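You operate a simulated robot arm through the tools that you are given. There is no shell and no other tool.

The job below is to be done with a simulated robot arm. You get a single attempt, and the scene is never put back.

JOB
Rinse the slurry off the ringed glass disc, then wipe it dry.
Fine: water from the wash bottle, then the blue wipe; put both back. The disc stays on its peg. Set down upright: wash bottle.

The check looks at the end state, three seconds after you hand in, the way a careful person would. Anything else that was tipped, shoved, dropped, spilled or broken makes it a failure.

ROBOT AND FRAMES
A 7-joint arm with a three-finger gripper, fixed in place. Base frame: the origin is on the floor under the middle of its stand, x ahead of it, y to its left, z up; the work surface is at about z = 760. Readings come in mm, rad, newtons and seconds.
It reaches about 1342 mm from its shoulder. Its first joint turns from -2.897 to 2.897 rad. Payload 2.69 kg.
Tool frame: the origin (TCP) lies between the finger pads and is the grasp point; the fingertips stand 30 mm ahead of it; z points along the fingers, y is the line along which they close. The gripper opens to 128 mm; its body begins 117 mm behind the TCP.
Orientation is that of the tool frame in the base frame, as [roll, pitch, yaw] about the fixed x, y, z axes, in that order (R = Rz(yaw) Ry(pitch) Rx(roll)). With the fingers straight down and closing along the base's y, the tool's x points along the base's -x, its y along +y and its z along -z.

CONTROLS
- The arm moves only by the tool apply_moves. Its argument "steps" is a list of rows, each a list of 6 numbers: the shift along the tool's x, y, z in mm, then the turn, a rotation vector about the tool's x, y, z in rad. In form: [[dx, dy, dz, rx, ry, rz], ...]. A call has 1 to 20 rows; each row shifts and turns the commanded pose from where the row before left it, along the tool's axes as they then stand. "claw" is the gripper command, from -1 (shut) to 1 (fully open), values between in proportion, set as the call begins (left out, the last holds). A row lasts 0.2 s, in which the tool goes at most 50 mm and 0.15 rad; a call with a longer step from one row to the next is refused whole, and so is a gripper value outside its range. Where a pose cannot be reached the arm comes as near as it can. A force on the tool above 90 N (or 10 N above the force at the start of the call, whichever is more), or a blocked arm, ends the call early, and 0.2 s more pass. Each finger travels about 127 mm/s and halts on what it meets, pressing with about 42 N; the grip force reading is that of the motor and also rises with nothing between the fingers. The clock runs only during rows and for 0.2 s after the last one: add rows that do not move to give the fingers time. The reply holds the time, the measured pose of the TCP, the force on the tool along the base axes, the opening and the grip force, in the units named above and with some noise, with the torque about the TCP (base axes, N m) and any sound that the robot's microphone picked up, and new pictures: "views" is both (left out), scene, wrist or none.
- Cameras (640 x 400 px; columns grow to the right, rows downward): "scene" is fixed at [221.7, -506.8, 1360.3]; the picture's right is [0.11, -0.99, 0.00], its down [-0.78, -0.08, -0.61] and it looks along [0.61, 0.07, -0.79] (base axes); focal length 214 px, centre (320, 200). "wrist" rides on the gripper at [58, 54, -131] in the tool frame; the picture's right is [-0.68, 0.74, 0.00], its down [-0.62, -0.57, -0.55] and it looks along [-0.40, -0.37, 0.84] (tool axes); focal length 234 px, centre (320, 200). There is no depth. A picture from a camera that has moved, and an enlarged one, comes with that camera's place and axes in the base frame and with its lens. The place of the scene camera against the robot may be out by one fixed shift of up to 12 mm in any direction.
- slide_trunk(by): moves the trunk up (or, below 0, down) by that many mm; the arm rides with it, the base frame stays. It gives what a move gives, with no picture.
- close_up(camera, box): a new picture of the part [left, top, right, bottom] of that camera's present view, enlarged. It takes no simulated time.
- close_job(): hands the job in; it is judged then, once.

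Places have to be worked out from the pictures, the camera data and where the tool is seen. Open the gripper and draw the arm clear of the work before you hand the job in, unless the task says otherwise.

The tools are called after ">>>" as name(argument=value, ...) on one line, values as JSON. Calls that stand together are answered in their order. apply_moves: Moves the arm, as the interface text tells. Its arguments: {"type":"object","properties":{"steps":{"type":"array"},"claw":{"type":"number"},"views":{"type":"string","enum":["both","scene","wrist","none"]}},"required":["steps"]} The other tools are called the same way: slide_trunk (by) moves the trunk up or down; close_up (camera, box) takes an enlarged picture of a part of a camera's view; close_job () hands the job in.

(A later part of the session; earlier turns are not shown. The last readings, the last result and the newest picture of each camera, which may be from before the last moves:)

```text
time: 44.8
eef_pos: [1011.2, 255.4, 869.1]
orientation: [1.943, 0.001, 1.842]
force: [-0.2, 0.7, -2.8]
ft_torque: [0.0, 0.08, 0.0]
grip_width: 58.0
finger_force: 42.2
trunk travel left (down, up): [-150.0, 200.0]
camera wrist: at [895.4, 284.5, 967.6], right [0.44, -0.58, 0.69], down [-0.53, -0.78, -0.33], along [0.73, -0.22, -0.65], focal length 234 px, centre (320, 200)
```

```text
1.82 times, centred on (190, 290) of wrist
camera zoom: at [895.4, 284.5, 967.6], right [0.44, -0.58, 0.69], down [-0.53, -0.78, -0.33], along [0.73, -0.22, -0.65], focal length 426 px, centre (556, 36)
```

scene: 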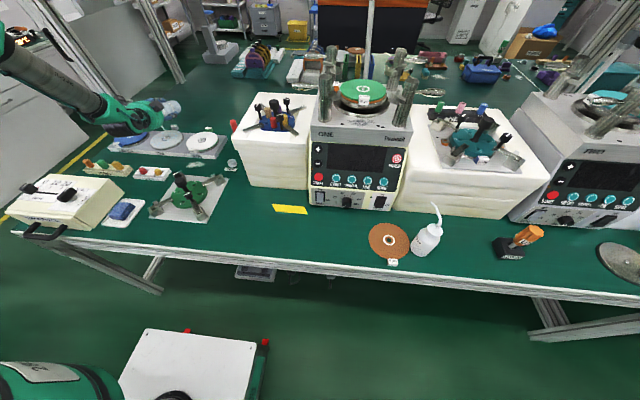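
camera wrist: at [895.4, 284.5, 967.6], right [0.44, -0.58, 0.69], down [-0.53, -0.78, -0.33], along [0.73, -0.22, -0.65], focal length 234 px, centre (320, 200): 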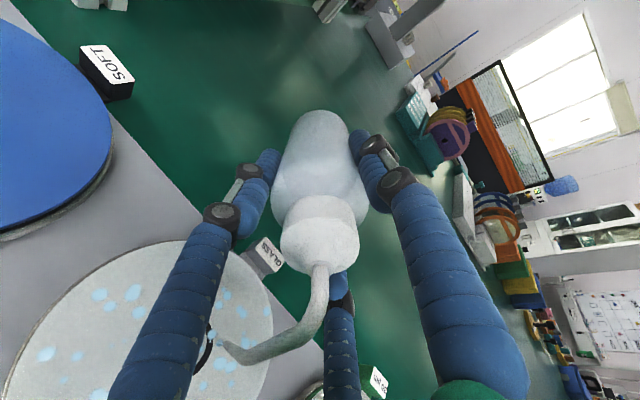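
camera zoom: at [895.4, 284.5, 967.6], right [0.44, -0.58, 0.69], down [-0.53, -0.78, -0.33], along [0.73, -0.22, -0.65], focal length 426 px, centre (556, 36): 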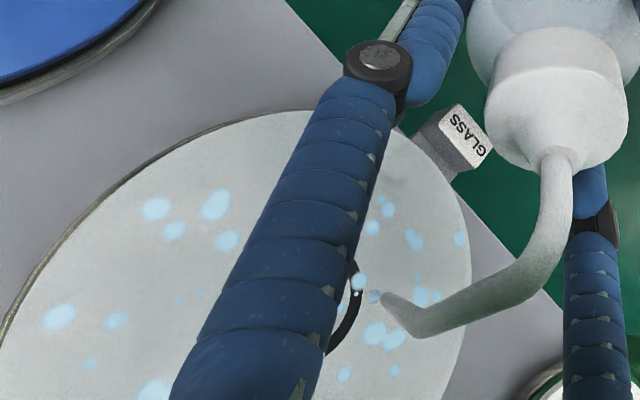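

No change at close range either, so coverage may be what counts. I raise back to ~41 mm and do a slow outer ring (r≈54 mm) so every part of the disc is rinsed.

>>> apply_moves(steps=[[0, 9.3, -3.6, 0, 0, 0], [0, 9.3, -3.6, 0, 0, 0], [-14.5, 3.7, 9.6, 0, 0, 0], [-14.5, 3.7, 9.6, 0, 0, 0], [9.5, 3.8, 9.7, 0, 0, 0], [11.9, 2.7, 7, 0, 0, 0], [13.4, 1.6, 4, 0, 0, 0], [14.1, 0.2, 0.6, 0, 0, 0], [13.8, -1.1, -2.9, 0, 0, 0], [12.5, -2.4, -6.1, 0, 0, 0], [10.4, -3.4, -8.9, 0, 0, 0], [7.5, -4.3, -11.1, 0, 0, 0], [4.3, -4.9, -12.5, 0, 0, 0], [0.6, -5.1, -13.1, 0, 0, 0], [-3.1, -5, -12.9, 0, 0, 0], [-6.5, -4.5, -11.7, 0, 0, 0]], claw=-0.15, views="both")

>>> close_up(camera="scene", box=[148, 122, 188, 152])

```text
time: 48.2
eef_pos: [955.0, 303.6, 889.6]
orientation: [1.941, 0.0, 1.842]
force: [-0.2, -0.5, -3.1]
ft_torque: [-0.01, 0.08, -0.02]
grip_width: 58.1
finger_force: 42.3
trunk travel left (down, up): [-150.0, 200.0]
camera wrist: at [840.7, 332.5, 987.7], right [0.44, -0.58, 0.69], down [-0.53, -0.79, -0.33], along [0.73, -0.22, -0.65], focal length 234 px, centre (320, 200)
```

scene: 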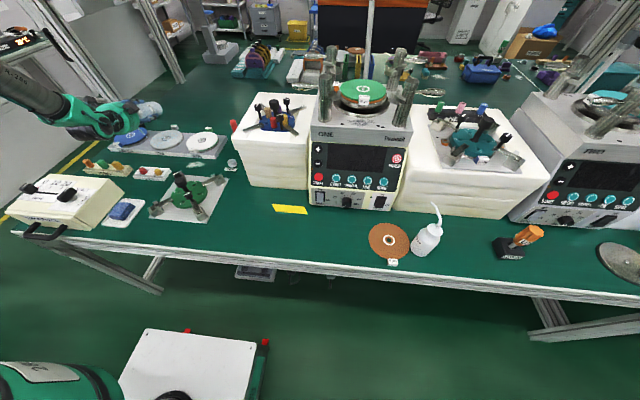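
wrist: 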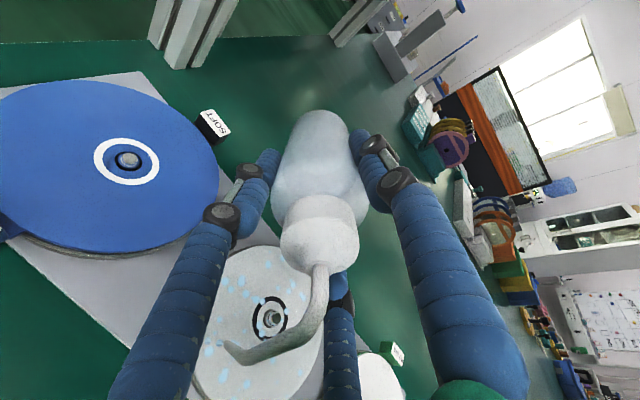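

```text
13.33 times, centred on (168, 137) of scene
camera zoom: at [221.7, -506.8, 1360.3], right [0.11, -0.99, 0.0], down [-0.78, -0.08, -0.61], along [0.61, 0.07, -0.79], focal length 2860 px, centre (2347, 1040)
```

zoom: 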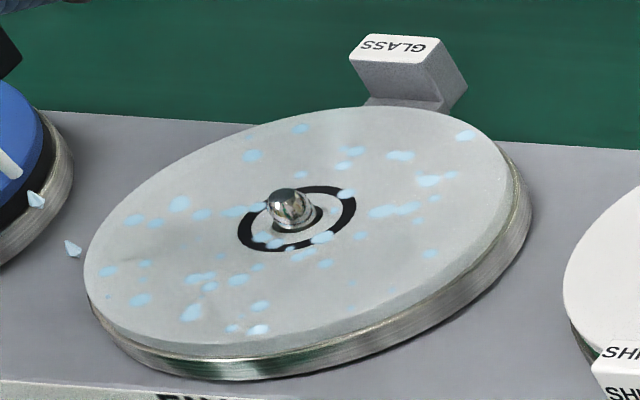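

>>> close_up(camera="wrist", box=[180, 235, 340, 400])

>>> close_up(camera="scene", box=[110, 105, 230, 170])

```text
2.42 times, centred on (260, 318) of wrist
camera zoom: at [840.7, 332.5, 987.7], right [0.44, -0.58, 0.69], down [-0.53, -0.79, -0.33], along [0.73, -0.22, -0.65], focal length 568 px, centre (466, -85)
```

zoom: 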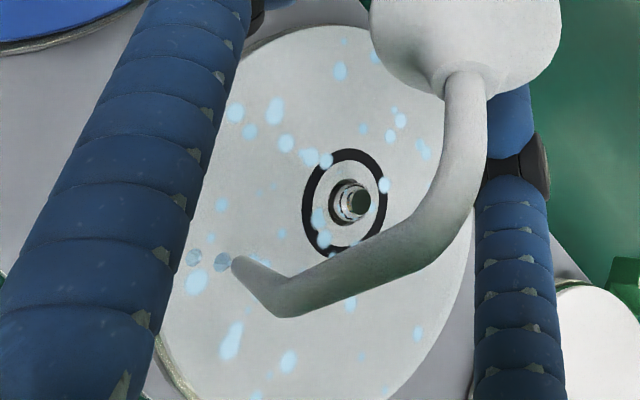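

```text
5.33 times, centred on (170, 138) of scene
camera zoom: at [221.7, -506.8, 1360.3], right [0.11, -0.99, 0.0], down [-0.78, -0.08, -0.61], along [0.61, 0.07, -0.79], focal length 1144 px, centre (1120, 533)
```

zoom: 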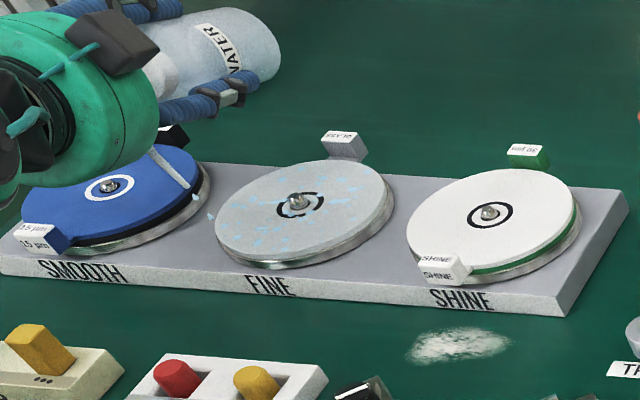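

Requesting the same crop as at the start for a like-for-like comparison.

>>> close_up(camera="scene", box=[140, 115, 230, 171])

```text
7.11 times, centred on (185, 143) of scene
camera zoom: at [221.7, -506.8, 1360.3], right [0.11, -0.99, 0.0], down [-0.78, -0.08, -0.61], along [0.61, 0.07, -0.79], focal length 1525 px, centre (1280, 605)
```

zoom: 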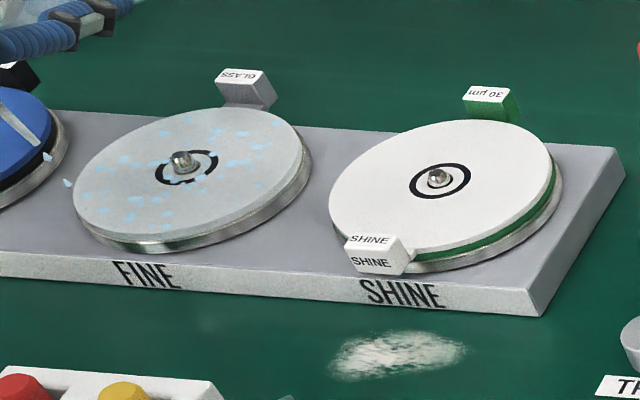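

The disc does look different from the first picture: the milky haze is reduced and the ring is more visible. I finish the second half of the outer ring (with a small re-centring), then compare again.

>>> apply_moves(steps=[[-12.5, -2.7, -6.9, 0, 0, 0], [-11.9, -2.7, -7, 0, 0, 0], [-13.4, -1.6, -4, 0, 0, 0], [-14.1, -0.2, -0.6, 0, 0, 0], [-13.8, 1.1, 2.9, 0, 0, 0], [-12.5, 2.4, 6.1, 0, 0, 0], [-10.4, 3.4, 8.9, 0, 0, 0], [-7.5, 4.3, 11.1, 0, 0, 0], [-4.3, 4.9, 12.5, 0, 0, 0], [-0.6, 5.1, 13.1, 0, 0, 0], [3.1, 5, 12.9, 0, 0, 0], [6.5, 4.5, 11.7, 0, 0, 0]], claw=-0.15, views="both")

>>> close_up(camera="scene", box=[140, 115, 230, 171])

>>> close_up(camera="scene", box=[148, 122, 188, 152])

```text
time: 50.8
eef_pos: [1042.9, 230.2, 891.1]
orientation: [1.943, -0.001, 1.841]
force: [-0.1, 0.6, -3.1]
ft_torque: [-0.04, 0.05, 0.0]
grip_width: 57.6
finger_force: 42.2
trunk travel left (down, up): [-150.0, 200.0]
camera wrist: at [928.7, 258.7, 988.8], right [0.44, -0.58, 0.69], down [-0.53, -0.78, -0.33], along [0.73, -0.22, -0.65], focal length 234 px, centre (320, 200)
```

scene: 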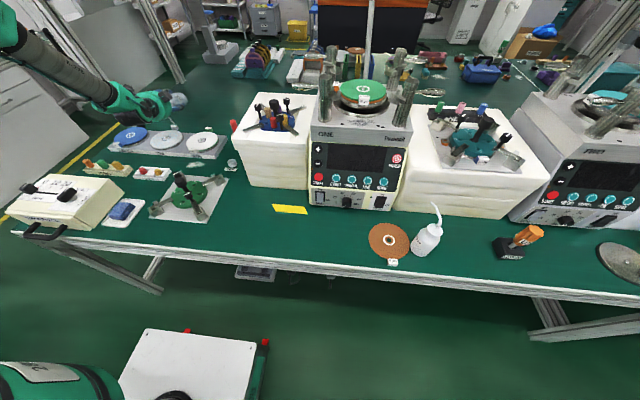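
wrist: 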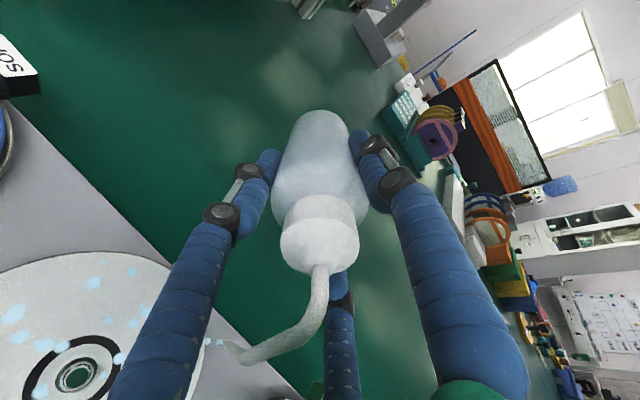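

```text
7.11 times, centred on (185, 143) of scene
camera zoom: at [221.7, -506.8, 1360.3], right [0.11, -0.99, 0.0], down [-0.78, -0.08, -0.61], along [0.61, 0.07, -0.79], focal length 1525 px, centre (1280, 605)
```

zoom: 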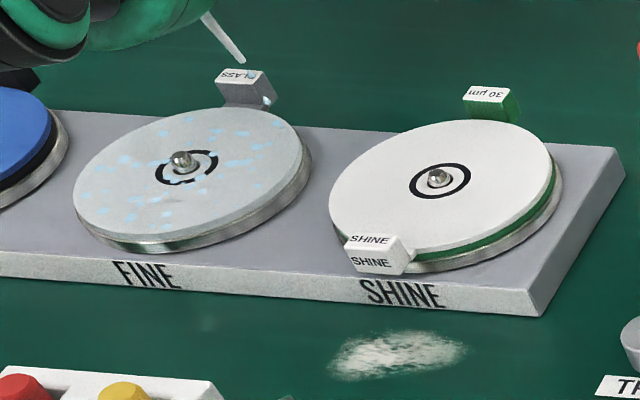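

```text
13.33 times, centred on (168, 137) of scene
camera zoom: at [221.7, -506.8, 1360.3], right [0.11, -0.99, 0.0], down [-0.78, -0.08, -0.61], along [0.61, 0.07, -0.79], focal length 2860 px, centre (2347, 1040)
```

zoom: 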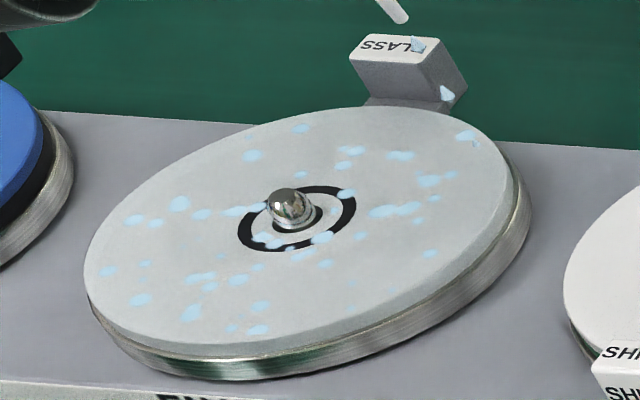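

No obvious spot removal. I return the tip to the disc centre and try a fuller tilt (to ~1.6 rad, bottle level) to see whether the flow becomes stronger.

>>> apply_moves(steps=[[22, -6, -15.4, 0, 0, 0], [22, -6, -15.4, 0, 0, 0], [0, 6.29, -8.27, -0.1, 0, 0], [0, 6.29, -8.27, -0.1, 0, 0], [0, 6.29, -8.27, -0.1, 0, 0], [0, 6.29, -8.27, -0.1, 0, 0], [0, 0, 0, 0, 0, 0]], claw=-0.15, views="both")

>>> close_up(camera="scene", box=[120, 90, 220, 160])

>>> close_up(camera="scene", box=[148, 122, 188, 152])

>>> close_up(camera="wrist", box=[40, 180, 340, 400])

```text
time: 52.4
eef_pos: [971.6, 258.1, 922.7]
orientation: [1.541, -0.001, 1.842]
force: [0.3, 0.3, -2.1]
ft_torque: [-0.01, 0.07, -0.04]
grip_width: 58.2
finger_force: 42.1
trunk travel left (down, up): [-150.0, 200.0]
camera wrist: at [828.3, 279.1, 972.5], right [0.16, -0.66, 0.74], down [-0.35, -0.74, -0.58], along [0.92, -0.16, -0.35], focal length 234 px, centre (320, 200)
```

scene: 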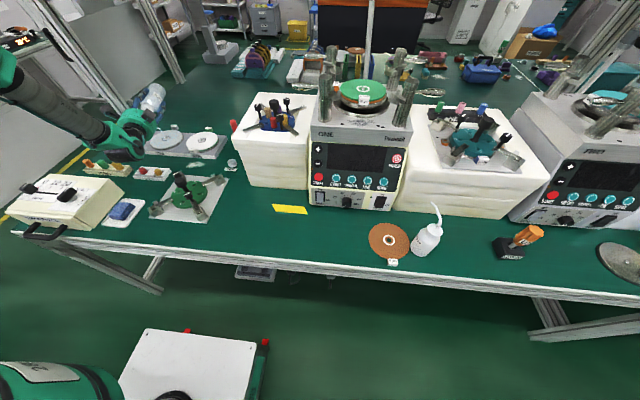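
wrist: 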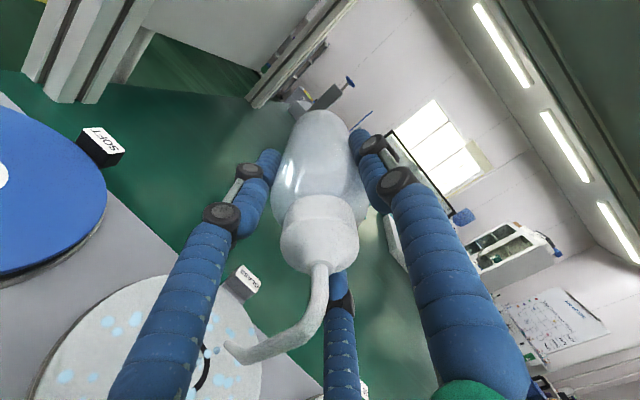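

```text
5.71 times, centred on (170, 125) of scene
camera zoom: at [221.7, -506.8, 1360.3], right [0.11, -0.99, 0.0], down [-0.78, -0.08, -0.61], along [0.61, 0.07, -0.79], focal length 1226 px, centre (1177, 629)
```

zoom: 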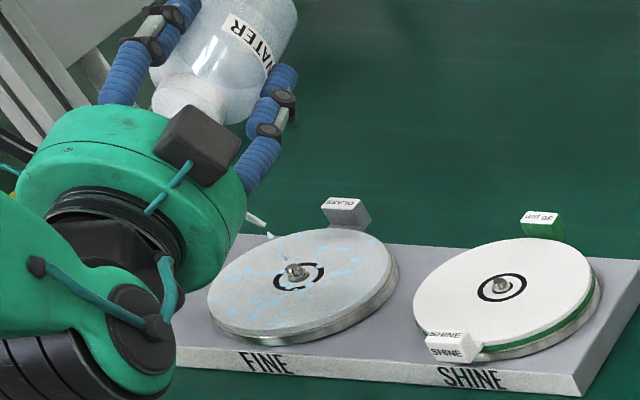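

```text
13.33 times, centred on (168, 137) of scene
camera zoom: at [221.7, -506.8, 1360.3], right [0.11, -0.99, 0.0], down [-0.78, -0.08, -0.61], along [0.61, 0.07, -0.79], focal length 2860 px, centre (2347, 1040)
```

zoom: 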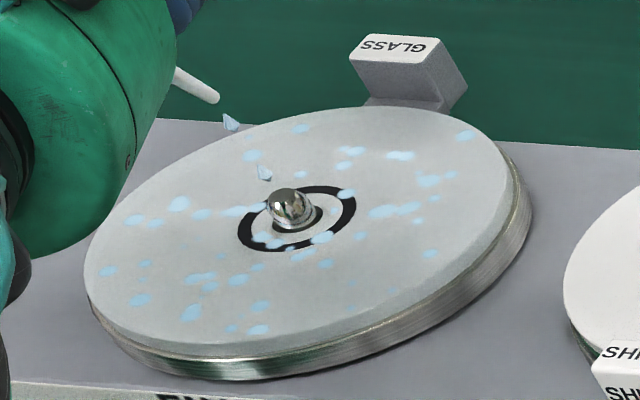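

```text
1.82 times, centred on (190, 290) of wrist
camera zoom: at [828.3, 279.1, 972.5], right [0.16, -0.66, 0.74], down [-0.35, -0.74, -0.58], along [0.92, -0.16, -0.35], focal length 426 px, centre (556, 36)
```

zoom: 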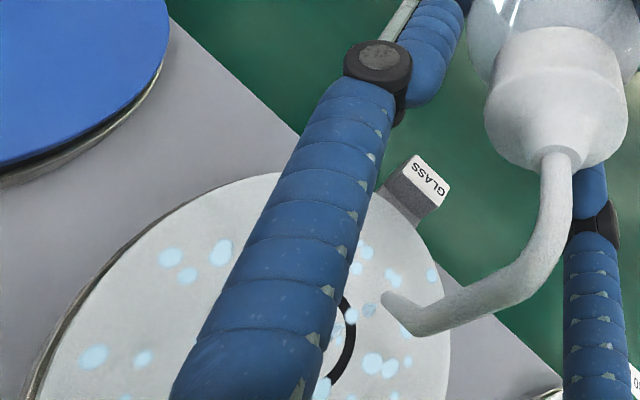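

Flow looks the same at any tilt. A decisive dwell test: hold still for 4 s here and compare the blobs around the ring.

>>> apply_moves(steps=[[0, 0, 0, 0, 0, 0], [0, 0, 0, 0, 0, 0], [0, 0, 0, 0, 0, 0], [0, 0, 0, 0, 0, 0], [0, 0, 0, 0, 0, 0], [0, 0, 0, 0, 0, 0], [0, 0, 0, 0, 0, 0], [0, 0, 0, 0, 0, 0], [0, 0, 0, 0, 0, 0], [0, 0, 0, 0, 0, 0], [0, 0, 0, 0, 0, 0], [0, 0, 0, 0, 0, 0], [0, 0, 0, 0, 0, 0], [0, 0, 0, 0, 0, 0], [0, 0, 0, 0, 0, 0], [0, 0, 0, 0, 0, 0], [0, 0, 0, 0, 0, 0], [0, 0, 0, 0, 0, 0], [0, 0, 0, 0, 0, 0]], claw=-0.15, views="none")

>>> close_up(camera="scene", box=[148, 122, 188, 152])

>>> close_up(camera="scene", box=[90, 80, 250, 180])

```text
time: 56.4
eef_pos: [972.0, 257.0, 921.9]
orientation: [1.541, 0.001, 1.841]
force: [-0.4, 0.4, -2.8]
ft_torque: [-0.05, 0.08, 0.01]
grip_width: 57.9
finger_force: 42.2
trunk travel left (down, up): [-150.0, 200.0]
```

```text
13.33 times, centred on (168, 137) of scene
camera zoom: at [221.7, -506.8, 1360.3], right [0.11, -0.99, 0.0], down [-0.78, -0.08, -0.61], along [0.61, 0.07, -0.79], focal length 2860 px, centre (2347, 1040)
```

zoom: 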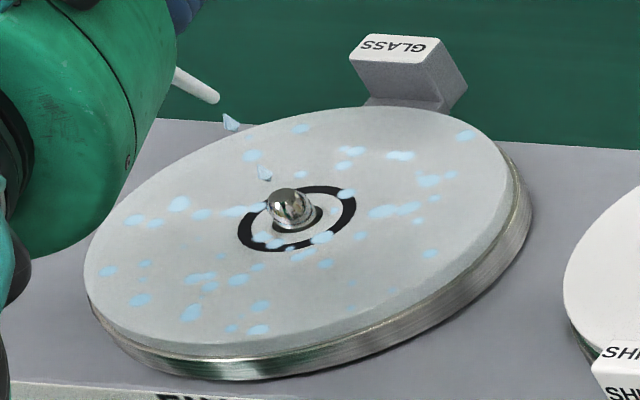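

```text
4.00 times, centred on (170, 130) of scene
camera zoom: at [221.7, -506.8, 1360.3], right [0.11, -0.99, 0.0], down [-0.78, -0.08, -0.61], along [0.61, 0.07, -0.79], focal length 858 px, centre (920, 480)
```

zoom: 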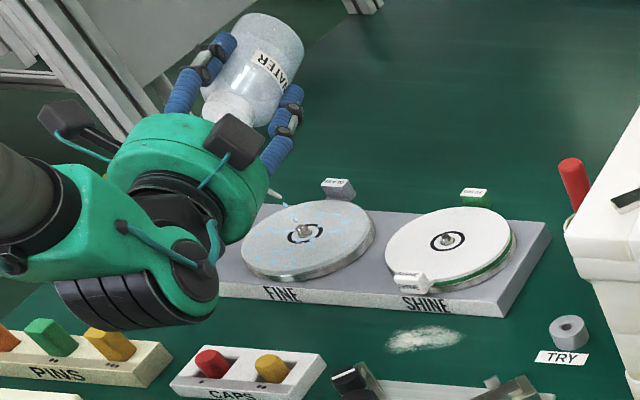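

Water alone doesn't change the blob pattern, so they may only clear on wiping. To be thorough I return to 1.2 rad tilt and make a slow, complete rinsing pass (rings r = 14, 27, 39, 51 mm).

>>> apply_moves(steps=[[0, -7.09, 7.6, 0.1, 0, 0], [0, -7.09, 7.6, 0.1, 0, 0], [0, -7.09, 7.6, 0.1, 0, 0], [0, -7.09, 7.6, 0.1, 0, 0], [0, 5.1, 13, 0, 0, 0], [9.9, -1.5, -3.8, 0, 0, 0], [4.1, -3.6, -9.2, 0, 0, 0], [-4.1, -3.6, -9.2, 0, 0, 0], [-9.9, -1.5, -3.8, 0, 0, 0], [-9.9, 1.5, 3.8, 0, 0, 0], [-4.1, 3.6, 9.2, 0, 0, 0], [4.1, 3.6, 9.2, 0, 0, 0], [9.9, 1.5, 3.8, 0, 0, 0], [0, 4.7, 12.1, 0, 0, 0]], claw=-0.15, views="none")

>>> apply_moves(steps=[[10.3, -0.8, -2, 0, 0, 0], [8.8, -2.1, -5.4, 0, 0, 0], [5.8, -3.2, -8.2, 0, 0, 0], [2.1, -3.7, -9.6, 0, 0, 0], [-2.1, -3.7, -9.6, 0, 0, 0], [-5.8, -3.2, -8.2, 0, 0, 0], [-8.8, -2.1, -5.4, 0, 0, 0], [-10.3, -0.8, -2, 0, 0, 0], [-10.3, 0.8, 2, 0, 0, 0], [-8.8, 2.1, 5.4, 0, 0, 0], [-5.8, 3.2, 8.2, 0, 0, 0], [-2.1, 3.7, 9.6, 0, 0, 0], [2.1, 3.7, 9.6, 0, 0, 0], [5.8, 3.2, 8.2, 0, 0, 0], [8.8, 2.1, 5.4, 0, 0, 0], [10.3, 0.8, 2, 0, 0, 0], [0, 4.3, 11.2, 0, 0, 0]], claw=-0.15, views="scene")

>>> close_up(camera="scene", box=[140, 110, 200, 155])

```text
time: 59.4
eef_pos: [1024.4, 270.9, 891.3]
orientation: [1.942, 0.001, 1.842]
force: [0.7, -0.3, -2.9]
ft_torque: [-0.05, 0.09, -0.02]
grip_width: 58.0
finger_force: 41.4
trunk travel left (down, up): [-150.0, 200.0]
```

```text
time: 63.0
eef_pos: [1035.9, 275.0, 889.8]
orientation: [1.942, 0.001, 1.842]
force: [0.3, 0.0, -3.3]
ft_torque: [0.01, 0.05, -0.02]
grip_width: 58.1
finger_force: 41.9
trunk travel left (down, up): [-150.0, 200.0]
```

scene: 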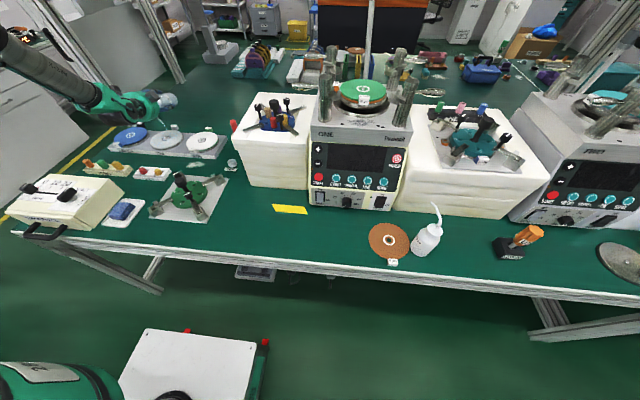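

```text
8.89 times, centred on (170, 132) of scene
camera zoom: at [221.7, -506.8, 1360.3], right [0.11, -0.99, 0.0], down [-0.78, -0.08, -0.61], along [0.61, 0.07, -0.79], focal length 1906 px, centre (1653, 800)
```

zoom: 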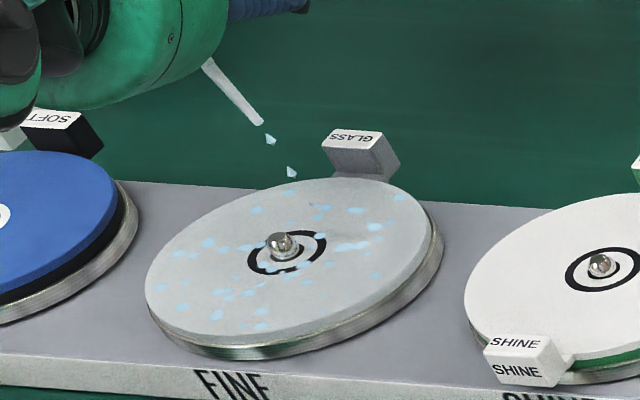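

Continuing the slow pass at r = 39 and 51 mm.

>>> apply_moves(steps=[[14.9, -1.1, -2.8, 0, 0, 0], [12.7, -3, -7.8, 0, 0, 0], [8.4, -4.6, -11.8, 0, 0, 0], [3, -5.4, -13.9, 0, 0, 0], [-3, -5.4, -13.9, 0, 0, 0], [-8.4, -4.6, -11.8, 0, 0, 0], [-12.7, -3, -7.8, 0, 0, 0], [-14.9, -1.1, -2.8, 0, 0, 0], [-14.9, 1.1, 2.8, 0, 0, 0], [-12.7, 3, 7.8, 0, 0, 0], [-8.4, 4.6, 11.8, 0, 0, 0], [-3, 5.4, 13.9, 0, 0, 0], [3, 5.4, 13.9, 0, 0, 0], [8.4, 4.6, 11.8, 0, 0, 0], [12.7, 3, 7.8, 0, 0, 0], [14.9, 1.1, 2.8, 0, 0, 0], [0, 4.3, 11.2, 0, 0, 0]], claw=-0.15, views="none")

>>> apply_moves(steps=[[13.2, -0.6, -1.6, 0, 0, 0], [12.3, -1.8, -4.8, 0, 0, 0], [10.6, -2.9, -7.5, 0, 0, 0], [8.1, -3.8, -9.9, 0, 0, 0], [5.1, -4.5, -11.5, 0, 0, 0], [1.7, -4.8, -12.3, 0, 0, 0], [-1.7, -4.8, -12.3, 0, 0, 0], [-5.1, -4.5, -11.5, 0, 0, 0], [-8.1, -3.8, -9.9, 0, 0, 0], [-10.6, -2.9, -7.5, 0, 0, 0], [-12.3, -1.8, -4.8, 0, 0, 0], [-13.2, -0.6, -1.6, 0, 0, 0]], claw=-0.15, views="none")

>>> apply_moves(steps=[[-13.2, 0.6, 1.6, 0, 0, 0], [-12.3, 1.8, 4.8, 0, 0, 0], [-10.6, 2.9, 7.5, 0, 0, 0], [-8.1, 3.8, 9.9, 0, 0, 0], [-5.1, 4.5, 11.5, 0, 0, 0], [-1.7, 4.8, 12.3, 0, 0, 0], [1.7, 4.8, 12.3, 0, 0, 0], [5.1, 4.5, 11.5, 0, 0, 0], [8.1, 3.8, 9.9, 0, 0, 0], [10.6, 2.9, 7.5, 0, 0, 0], [12.3, 1.8, 4.8, 0, 0, 0], [13.2, 0.6, 1.6, 0, 0, 0], [0, -9.2, -23.8, 0, 0, 0], [0, -9.2, -23.8, 0, 0, 0]], claw=-0.15, views="both")

>>> close_up(camera="scene", box=[148, 122, 188, 152])

>>> close_up(camera="scene", box=[140, 115, 230, 171])

```text
time: 66.6
eef_pos: [1047.3, 277.7, 889.4]
orientation: [1.944, -0.001, 1.842]
force: [-0.5, -0.4, -2.3]
ft_torque: [-0.06, 0.1, -0.01]
grip_width: 58.1
finger_force: 42.1
trunk travel left (down, up): [-150.0, 200.0]
```

```text
time: 69.2
eef_pos: [950.9, 252.2, 890.5]
orientation: [1.942, 0.0, 1.843]
force: [-1.0, -0.3, -3.4]
ft_torque: [-0.04, 0.1, 0.0]
grip_width: 57.8
finger_force: 42.1
trunk travel left (down, up): [-150.0, 200.0]
```

```text
time: 72.2
eef_pos: [1001.5, 262.5, 892.8]
orientation: [1.942, 0.0, 1.841]
force: [0.5, 0.5, -3.0]
ft_torque: [-0.01, 0.08, 0.01]
grip_width: 57.7
finger_force: 41.7
trunk travel left (down, up): [-150.0, 200.0]
camera wrist: at [885.6, 290.3, 990.9], right [0.44, -0.58, 0.69], down [-0.53, -0.78, -0.33], along [0.73, -0.22, -0.65], focal length 234 px, centre (320, 200)
```

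scene: 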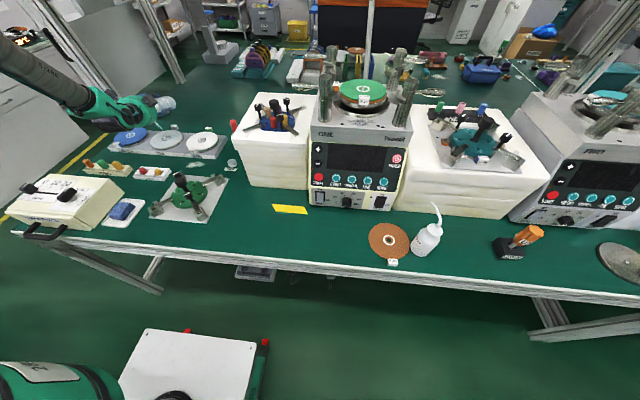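
wrist: 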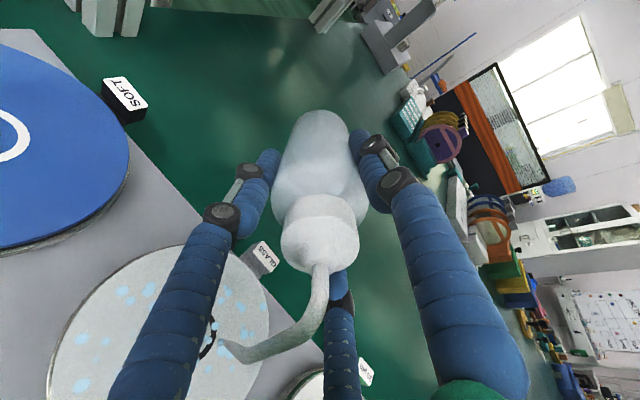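

```text
13.33 times, centred on (168, 137) of scene
camera zoom: at [221.7, -506.8, 1360.3], right [0.11, -0.99, 0.0], down [-0.78, -0.08, -0.61], along [0.61, 0.07, -0.79], focal length 2860 px, centre (2347, 1040)
```

zoom: 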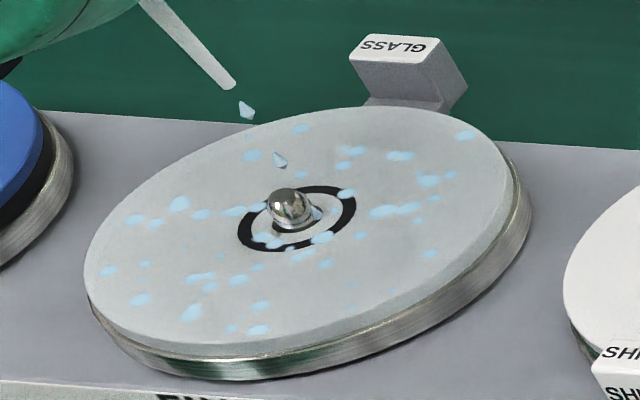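

```text
7.11 times, centred on (185, 143) of scene
camera zoom: at [221.7, -506.8, 1360.3], right [0.11, -0.99, 0.0], down [-0.78, -0.08, -0.61], along [0.61, 0.07, -0.79], focal length 1525 px, centre (1280, 605)
```

zoom: 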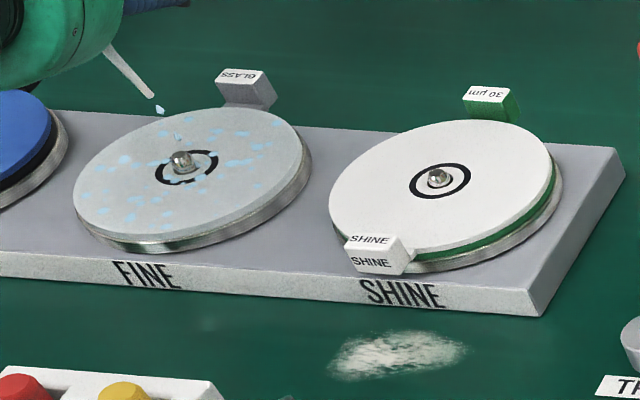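

Full coverage done. I now bring the bottle upright, pivoting about the tip over the disc while rising, so any last drips land on the glass.

>>> apply_moves(steps=[[0, 23.3, -9.1, 0, 0, 0], [0, 6.9, 2.2, 0.1, 0, 0], [0, 6.3, 0.8, 0.1, 0, 0], [0, 5.5, -0.5, 0.1, 0, 0], [0, 4.7, -1.7, 0.1, 0, 0], [0, 3.7, -2.9, 0.1, 0, 0], [0, 2.6, -3.9, 0.1, 0, 0], [0, 1.4, -4.8, 0.1, 0, 0], [0, 0.1, -5.6, 0.1, 0, 0], [0, -1.3, -6.2, 0.1, 0, 0], [0, -2.7, -6.7, 0.1, 0, 0], [0, -4.1, -7.1, 0.1, 0, 0], [0, -5.6, -7.3, 0.1, 0, 0], [0, 0, -20, 0, 0, 0], [0, 0, -40, 0, 0, 0], [0, 0, -20, 0, 0, 0], [0, 0, 0, 0, 0, 0]], claw=-0.15, views="both")

>>> close_up(camera="scene", box=[148, 122, 188, 152])

```text
time: 75.8
eef_pos: [990.8, 260.4, 1061.9]
orientation: [-3.141, 0.0, 1.84]
force: [-0.7, 0.1, -3.4]
ft_torque: [-0.01, -0.02, 0.0]
grip_width: 57.8
finger_force: 42.5
trunk travel left (down, up): [-150.0, 200.0]
camera wrist: at [1025.7, 331.2, 1191.9], right [0.89, -0.46, 0.0], down [-0.38, -0.74, 0.55], along [-0.25, -0.49, -0.84], focal length 234 px, centre (320, 200)
```

scene: 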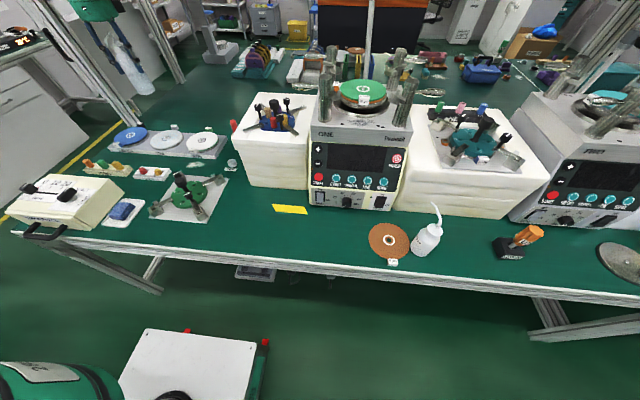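
wrist: 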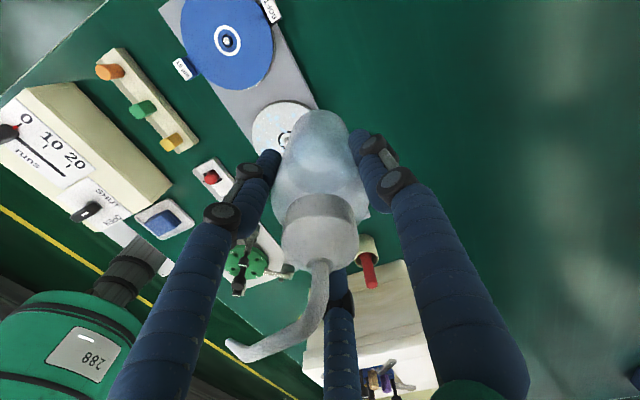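

```text
13.33 times, centred on (168, 137) of scene
camera zoom: at [221.7, -506.8, 1360.3], right [0.11, -0.99, 0.0], down [-0.78, -0.08, -0.61], along [0.61, 0.07, -0.79], focal length 2860 px, centre (2347, 1040)
```

zoom: 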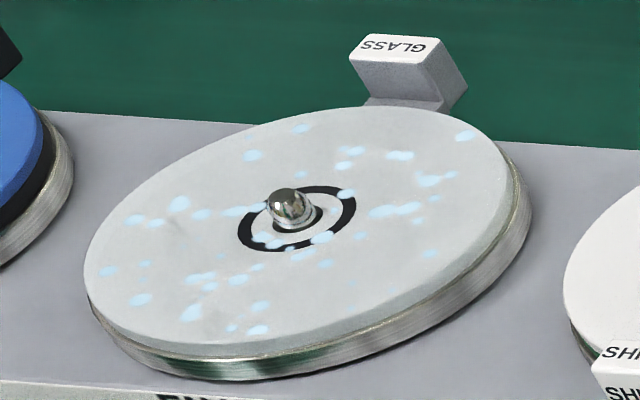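

Bottle upright, no dripping. I move back to the earlier viewing spot (704, 112) and undo the yaw, to compare the disc with the same wrist view as before the rinse.

>>> apply_moves(steps=[[-4, -18, 0, 0, 0, 0], [-7, -32, 0, 0, 0, 0], [-8, -38, 0, 0, 0, 0], [-8, -38, 0, 0, 0, 0], [-8, -38, 0, 0, 0, 0], [-8, -38, 0, 0, 0, 0], [-8, -38, 0, 0, 0, 0], [-7, -34, 0, 0, 0, 0], [-5, -26, 0, 0, 0, 0], [-3.9, -16.3, 0, 0, 0, 0], [0, 0, 0, 0, 0, 0]], claw=-0.15, views="none")

>>> apply_moves(steps=[[0, 0, 0, 0, 0, -0.07], [0, 0, 0, 0, 0, -0.12], [0, 0, 0, 0, 0, -0.13], [0, 0, 0, 0, 0, -0.13], [0, 0, 0, 0, 0, -0.13], [0, 0, 0, 0, 0, -0.13], [0, 0, 0, 0, 0, -0.13], [0, 0, 0, 0, 0, -0.13], [0, 0, 0, 0, 0, -0.13], [0, 0, 0, 0, 0, -0.12], [0, 0, 0, 0, 0, -0.08], [0, 0, 0, 0, 0, 0]], claw=-0.15, views="both")

>>> close_up(camera="wrist", box=[395, 90, 515, 200])

```text
time: 78.2
eef_pos: [701.1, 112.7, 1058.6]
orientation: [-3.141, 0.002, 1.842]
force: [-0.5, -0.7, -3.3]
ft_torque: [-0.02, 0.0, -0.03]
grip_width: 58.0
finger_force: 42.4
trunk travel left (down, up): [-150.0, 200.0]
```

```text
time: 80.8
eef_pos: [701.2, 113.2, 1059.5]
orientation: [-3.141, 0.0, 3.141]
force: [-0.3, -0.4, -2.9]
ft_torque: [-0.02, -0.02, 0.0]
grip_width: 57.8
finger_force: 41.8
trunk travel left (down, up): [-150.0, 200.0]
camera wrist: at [641.8, 166.8, 1190.3], right [0.68, 0.74, 0.0], down [0.62, -0.57, 0.55], along [0.4, -0.37, -0.84], focal length 234 px, centre (320, 200)
```

scene: 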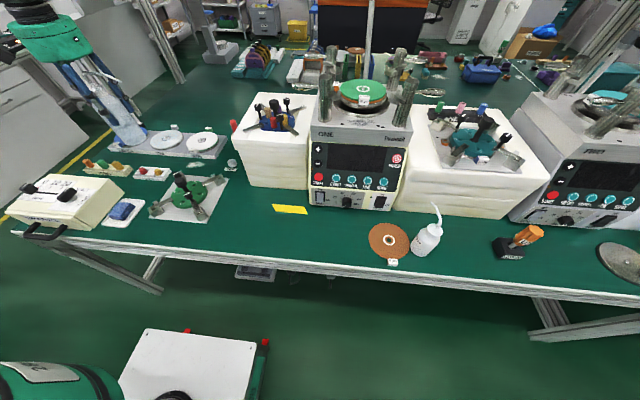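
wrist: 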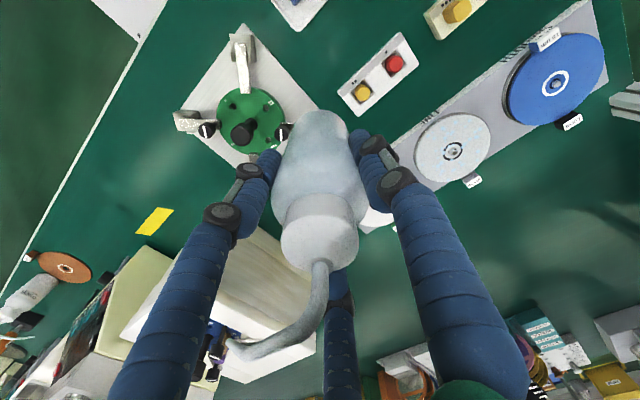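

```text
3.64 times, centred on (455, 145) of wrist
camera zoom: at [641.8, 166.8, 1190.3], right [0.68, 0.74, 0.0], down [0.62, -0.57, 0.55], along [0.4, -0.37, -0.84], focal length 852 px, centre (-171, 400)
```

zoom: 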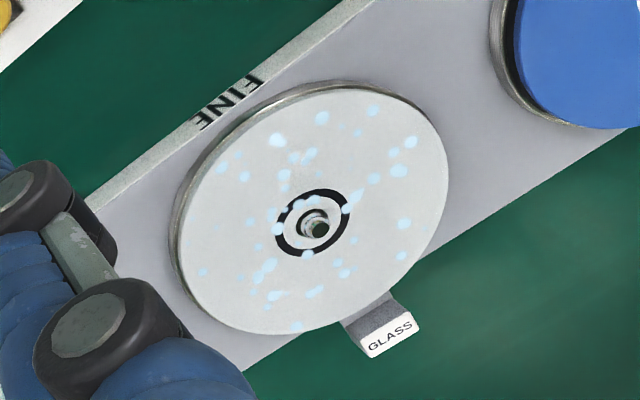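

Taking the exact start-of-job crops again now that the hand is away, for a like-for-like comparison.

>>> close_up(camera="scene", box=[140, 115, 230, 171])

>>> close_up(camera="scene", box=[80, 110, 260, 222])

```text
7.11 times, centred on (185, 143) of scene
camera zoom: at [221.7, -506.8, 1360.3], right [0.11, -0.99, 0.0], down [-0.78, -0.08, -0.61], along [0.61, 0.07, -0.79], focal length 1525 px, centre (1280, 605)
```

zoom: 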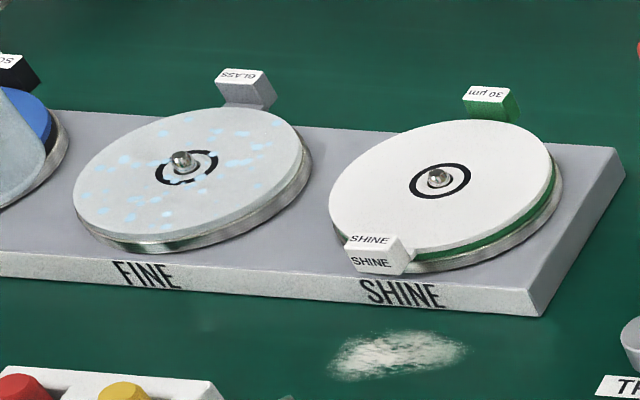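

```text
3.56 times, centred on (170, 166) of scene
camera zoom: at [221.7, -506.8, 1360.3], right [0.11, -0.99, 0.0], down [-0.78, -0.08, -0.61], along [0.61, 0.07, -0.79], focal length 763 px, centre (853, 321)
```

zoom: 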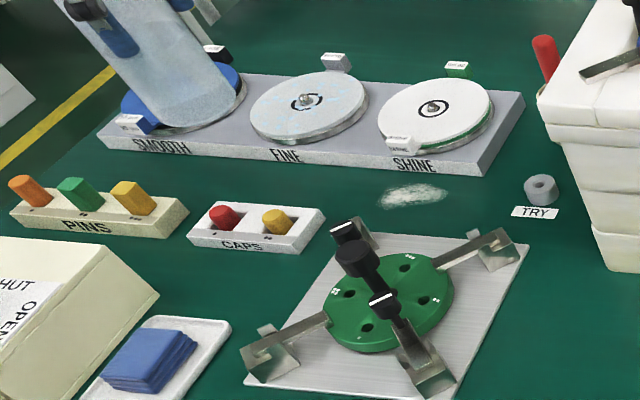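

>>> close_up(camera="wrist", box=[410, 105, 480, 165])

>>> close_up(camera="wrist", box=[360, 0, 640, 230])

```text
6.67 times, centred on (445, 135) of wrist
camera zoom: at [641.8, 166.8, 1190.3], right [0.68, 0.74, 0.0], down [0.62, -0.57, 0.55], along [0.4, -0.37, -0.84], focal length 1561 px, centre (-513, 633)
```

zoom: 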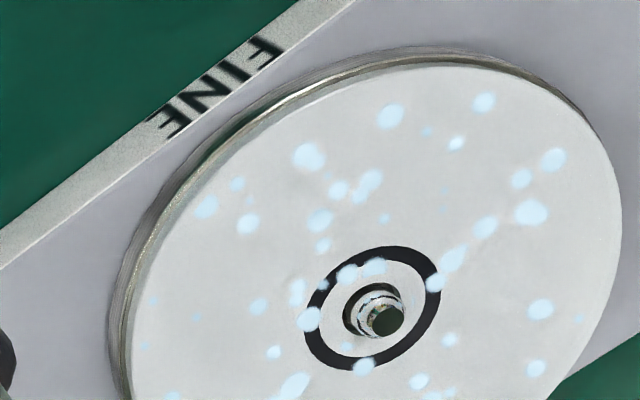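

```text
1.74 times, centred on (500, 115) of wrist
camera zoom: at [641.8, 166.8, 1190.3], right [0.68, 0.74, 0.0], down [0.62, -0.57, 0.55], along [0.4, -0.37, -0.84], focal length 407 px, centre (7, 348)
```

zoom: 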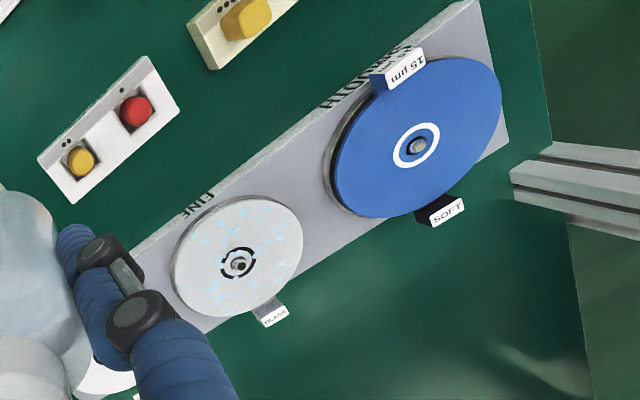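

The blobs look like soft translucent beads over a now smooth, haze-free surface, consistent with a rinsed but wet disc. I carry the bottle back, upright, to its original spot.

>>> apply_moves(steps=[[6, -19, 0, 0, 0, 0], [10, -32, 0, 0, 0, 0], [12.5, -39, 0, 0, 0, 0], [12.5, -39, 0, 0, 0, 0], [12.5, -39, 0, 0, 0, 0], [12.5, -39, 0, 0, 0, 0], [12.5, -39, 0, 0, 0, 0], [12.5, -39, 0, 0, 0, 0], [12.5, -39, 0, 0, 0, 0], [12.5, -39, 0, 0, 0, 0], [12.5, -39, 0, 0, 0, 0], [12.5, -39, 0, 0, 0, 0], [12.5, -39, 0, 0, 0, 0], [12.5, -39, 0, 0, 0, 0], [10, -32, 0, 0, 0, 0], [7, -17, 0, 0, 0, 0], [0, 0, 0, 0, 0, 0]], claw=-0.15, views="both")

```text
time: 84.4
eef_pos: [517.0, -453.5, 1057.9]
orientation: [3.141, -0.001, -3.141]
force: [0.3, -0.9, -2.3]
ft_torque: [-0.02, -0.01, -0.01]
grip_width: 58.2
finger_force: 41.8
trunk travel left (down, up): [-150.0, 200.0]
camera wrist: at [458.2, -400.6, 1189.0], right [0.68, 0.74, 0.0], down [0.62, -0.57, 0.55], along [0.4, -0.37, -0.84], focal length 234 px, centre (320, 200)
```

scene: 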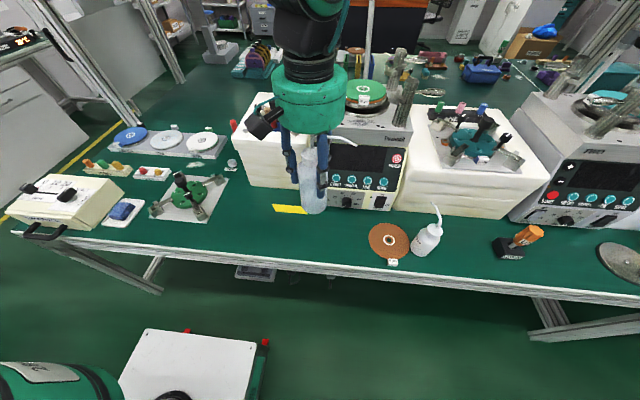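
wrist: 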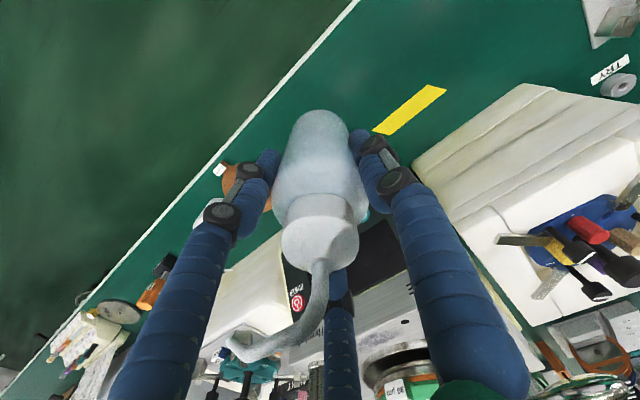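

Bottle is nearly above its place. I shift the last 11 mm and descend to just above the bench.

>>> apply_moves(steps=[[0, -11, 0, 0, 0, 0], [0, 0, 20, 0, 0, 0], [0, 0, 30, 0, 0, 0], [0, 0, 30, 0, 0, 0], [0, 0, 30, 0, 0, 0], [0, 0, 30, 0, 0, 0], [0, 0, 22, 0, 0, 0], [0, 0, 14, 0, 0, 0], [0, 0, 8, 0, 0, 0], [0, 0, 0, 0, 0, 0]], claw=-0.15, views="both")

>>> close_up(camera="scene", box=[270, 140, 390, 260])

```text
time: 86.6
eef_pos: [517.4, -466.5, 875.2]
orientation: [3.142, -0.001, 3.141]
force: [0.3, -0.2, -2.2]
ft_torque: [-0.02, 0.04, 0.02]
grip_width: 58.4
finger_force: 41.8
trunk travel left (down, up): [-150.0, 200.0]
camera wrist: at [458.0, -413.8, 1006.8], right [0.68, 0.74, 0.0], down [0.62, -0.57, 0.55], along [0.4, -0.37, -0.84], focal length 234 px, centre (320, 200)
```

scene: 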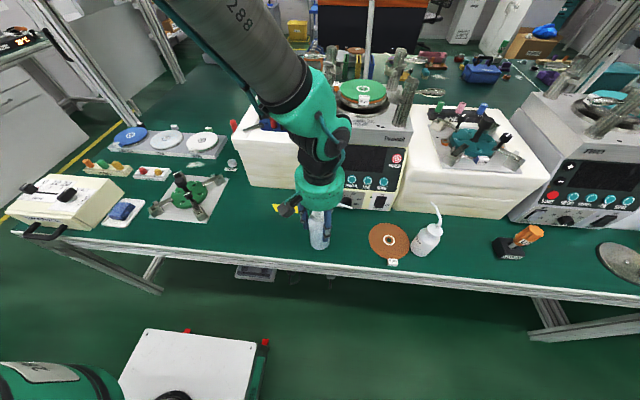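
wrist: 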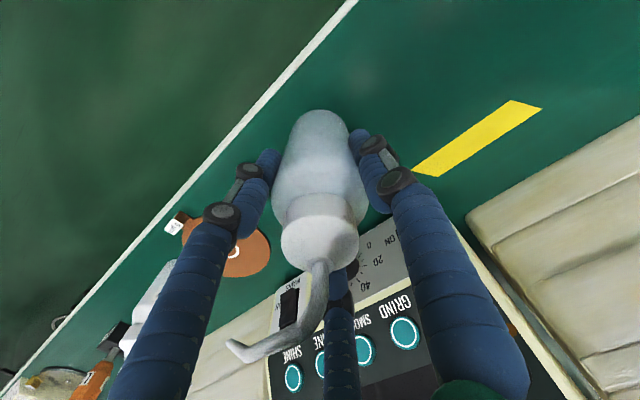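

```text
3.33 times, centred on (330, 200) of scene
camera zoom: at [221.7, -506.8, 1360.3], right [0.11, -0.99, 0.0], down [-0.78, -0.08, -0.61], along [0.61, 0.07, -0.79], focal length 715 px, centre (287, 200)
```

zoom: 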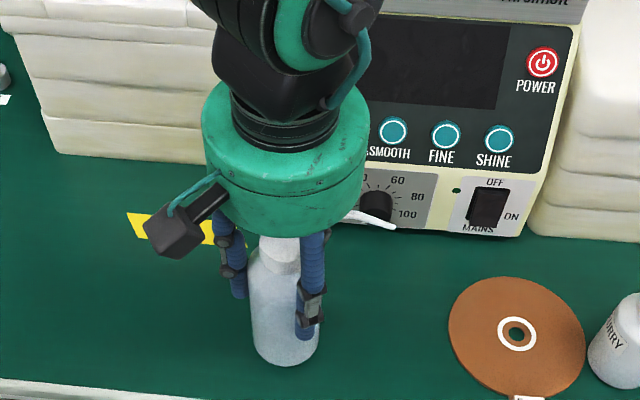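

Lowering in small steps, watching the vertical force for bench contact.

>>> apply_moves(steps=[[0, 0, 4, 0, 0, 0], [0, 0, 3, 0, 0, 0], [0, 0, 0, 0, 0, 0]], claw=-0.15, views="none")

>>> apply_moves(steps=[[0, 0, 2, 0, 0, 0], [0, 0, 1.5, 0, 0, 0], [0, 0, 0, 0, 0, 0]], claw=-0.15, views="none")

>>> apply_moves(steps=[[0, 0, 1, 0, 0, 0], [0, 0, 1, 0, 0, 0], [0, 0, 0, 0, 0, 0]], claw=-0.15, views="none")

```text
time: 87.4
eef_pos: [516.8, -467.3, 868.7]
orientation: [3.141, -0.001, 3.14]
force: [-0.9, -0.2, -2.9]
ft_torque: [0.02, -0.01, 0.03]
grip_width: 58.0
finger_force: 41.8
trunk travel left (down, up): [-150.0, 200.0]
```

```text
time: 88.2
eef_pos: [516.7, -467.3, 864.3]
orientation: [-3.141, 0.001, -3.14]
force: [0.5, -0.6, -3.5]
ft_torque: [0.02, -0.01, 0.01]
grip_width: 57.8
finger_force: 42.2
trunk travel left (down, up): [-150.0, 200.0]
```

```text
time: 89.0
eef_pos: [518.1, -467.6, 864.5]
orientation: [3.141, 0.001, -3.141]
force: [-2.2, 5.8, 17.1]
ft_torque: [0.87, 0.67, -0.03]
grip_width: 58.3
finger_force: 42.3
trunk travel left (down, up): [-150.0, 200.0]
```

Contact with the bench (17 N up). I ease up about 1 mm, then release slowly.

>>> apply_moves(steps=[[0, 0, -1, 0, 0, 0], [0, 0, 0, 0, 0, 0]], claw=-0.15, views="none")

>>> apply_moves(steps=[[0, 0, 0, 0, 0, 0], [0, 0, 0, 0, 0, 0], [0, 0, 0, 0, 0, 0]], claw=-0.02, views="none")

>>> apply_moves(steps=[[0, 0, 0, 0, 0, 0], [0, 0, 0, 0, 0, 0], [0, 0, 0, 0, 0, 0], [0, 0, 0, 0, 0, 0]], claw=0.3, views="both")

```text
time: 89.6
eef_pos: [518.5, -466.6, 862.7]
orientation: [-3.14, 0.001, -3.141]
force: [0.0, -0.5, 5.9]
ft_torque: [0.14, 0.14, -0.05]
grip_width: 57.8
finger_force: 41.8
trunk travel left (down, up): [-150.0, 200.0]
```

```text
time: 90.4
eef_pos: [518.2, -466.5, 864.4]
orientation: [-3.14, -0.001, 3.142]
force: [-0.2, -0.3, 0.3]
ft_torque: [0.0, 0.0, -0.01]
grip_width: 62.7
finger_force: 0.1
trunk travel left (down, up): [-150.0, 200.0]
```

```text
time: 91.4
eef_pos: [516.4, -466.4, 864.0]
orientation: [3.142, 0.001, -3.141]
force: [0.1, -0.1, -0.2]
ft_torque: [0.01, 0.03, -0.02]
grip_width: 83.1
finger_force: 0.1
trunk travel left (down, up): [-150.0, 200.0]
camera wrist: at [458.3, -413.3, 995.4], right [0.68, 0.74, 0.0], down [0.62, -0.57, 0.55], along [0.4, -0.37, -0.84], focal length 234 px, centre (320, 200)
```

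scene: 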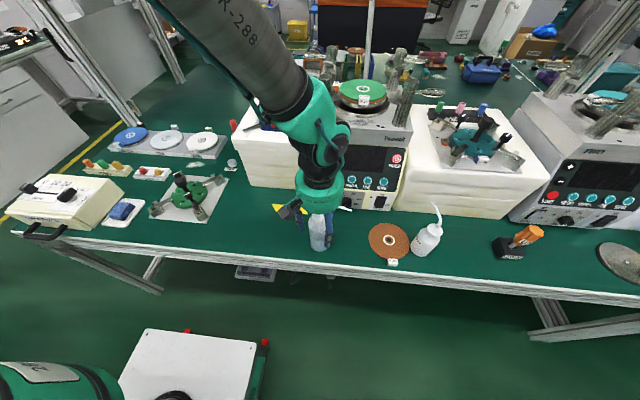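
wrist: 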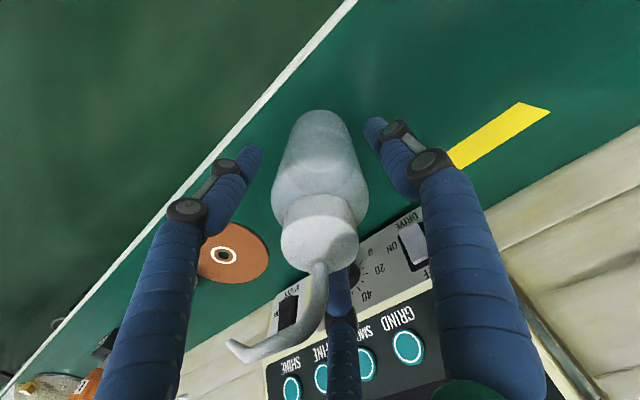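

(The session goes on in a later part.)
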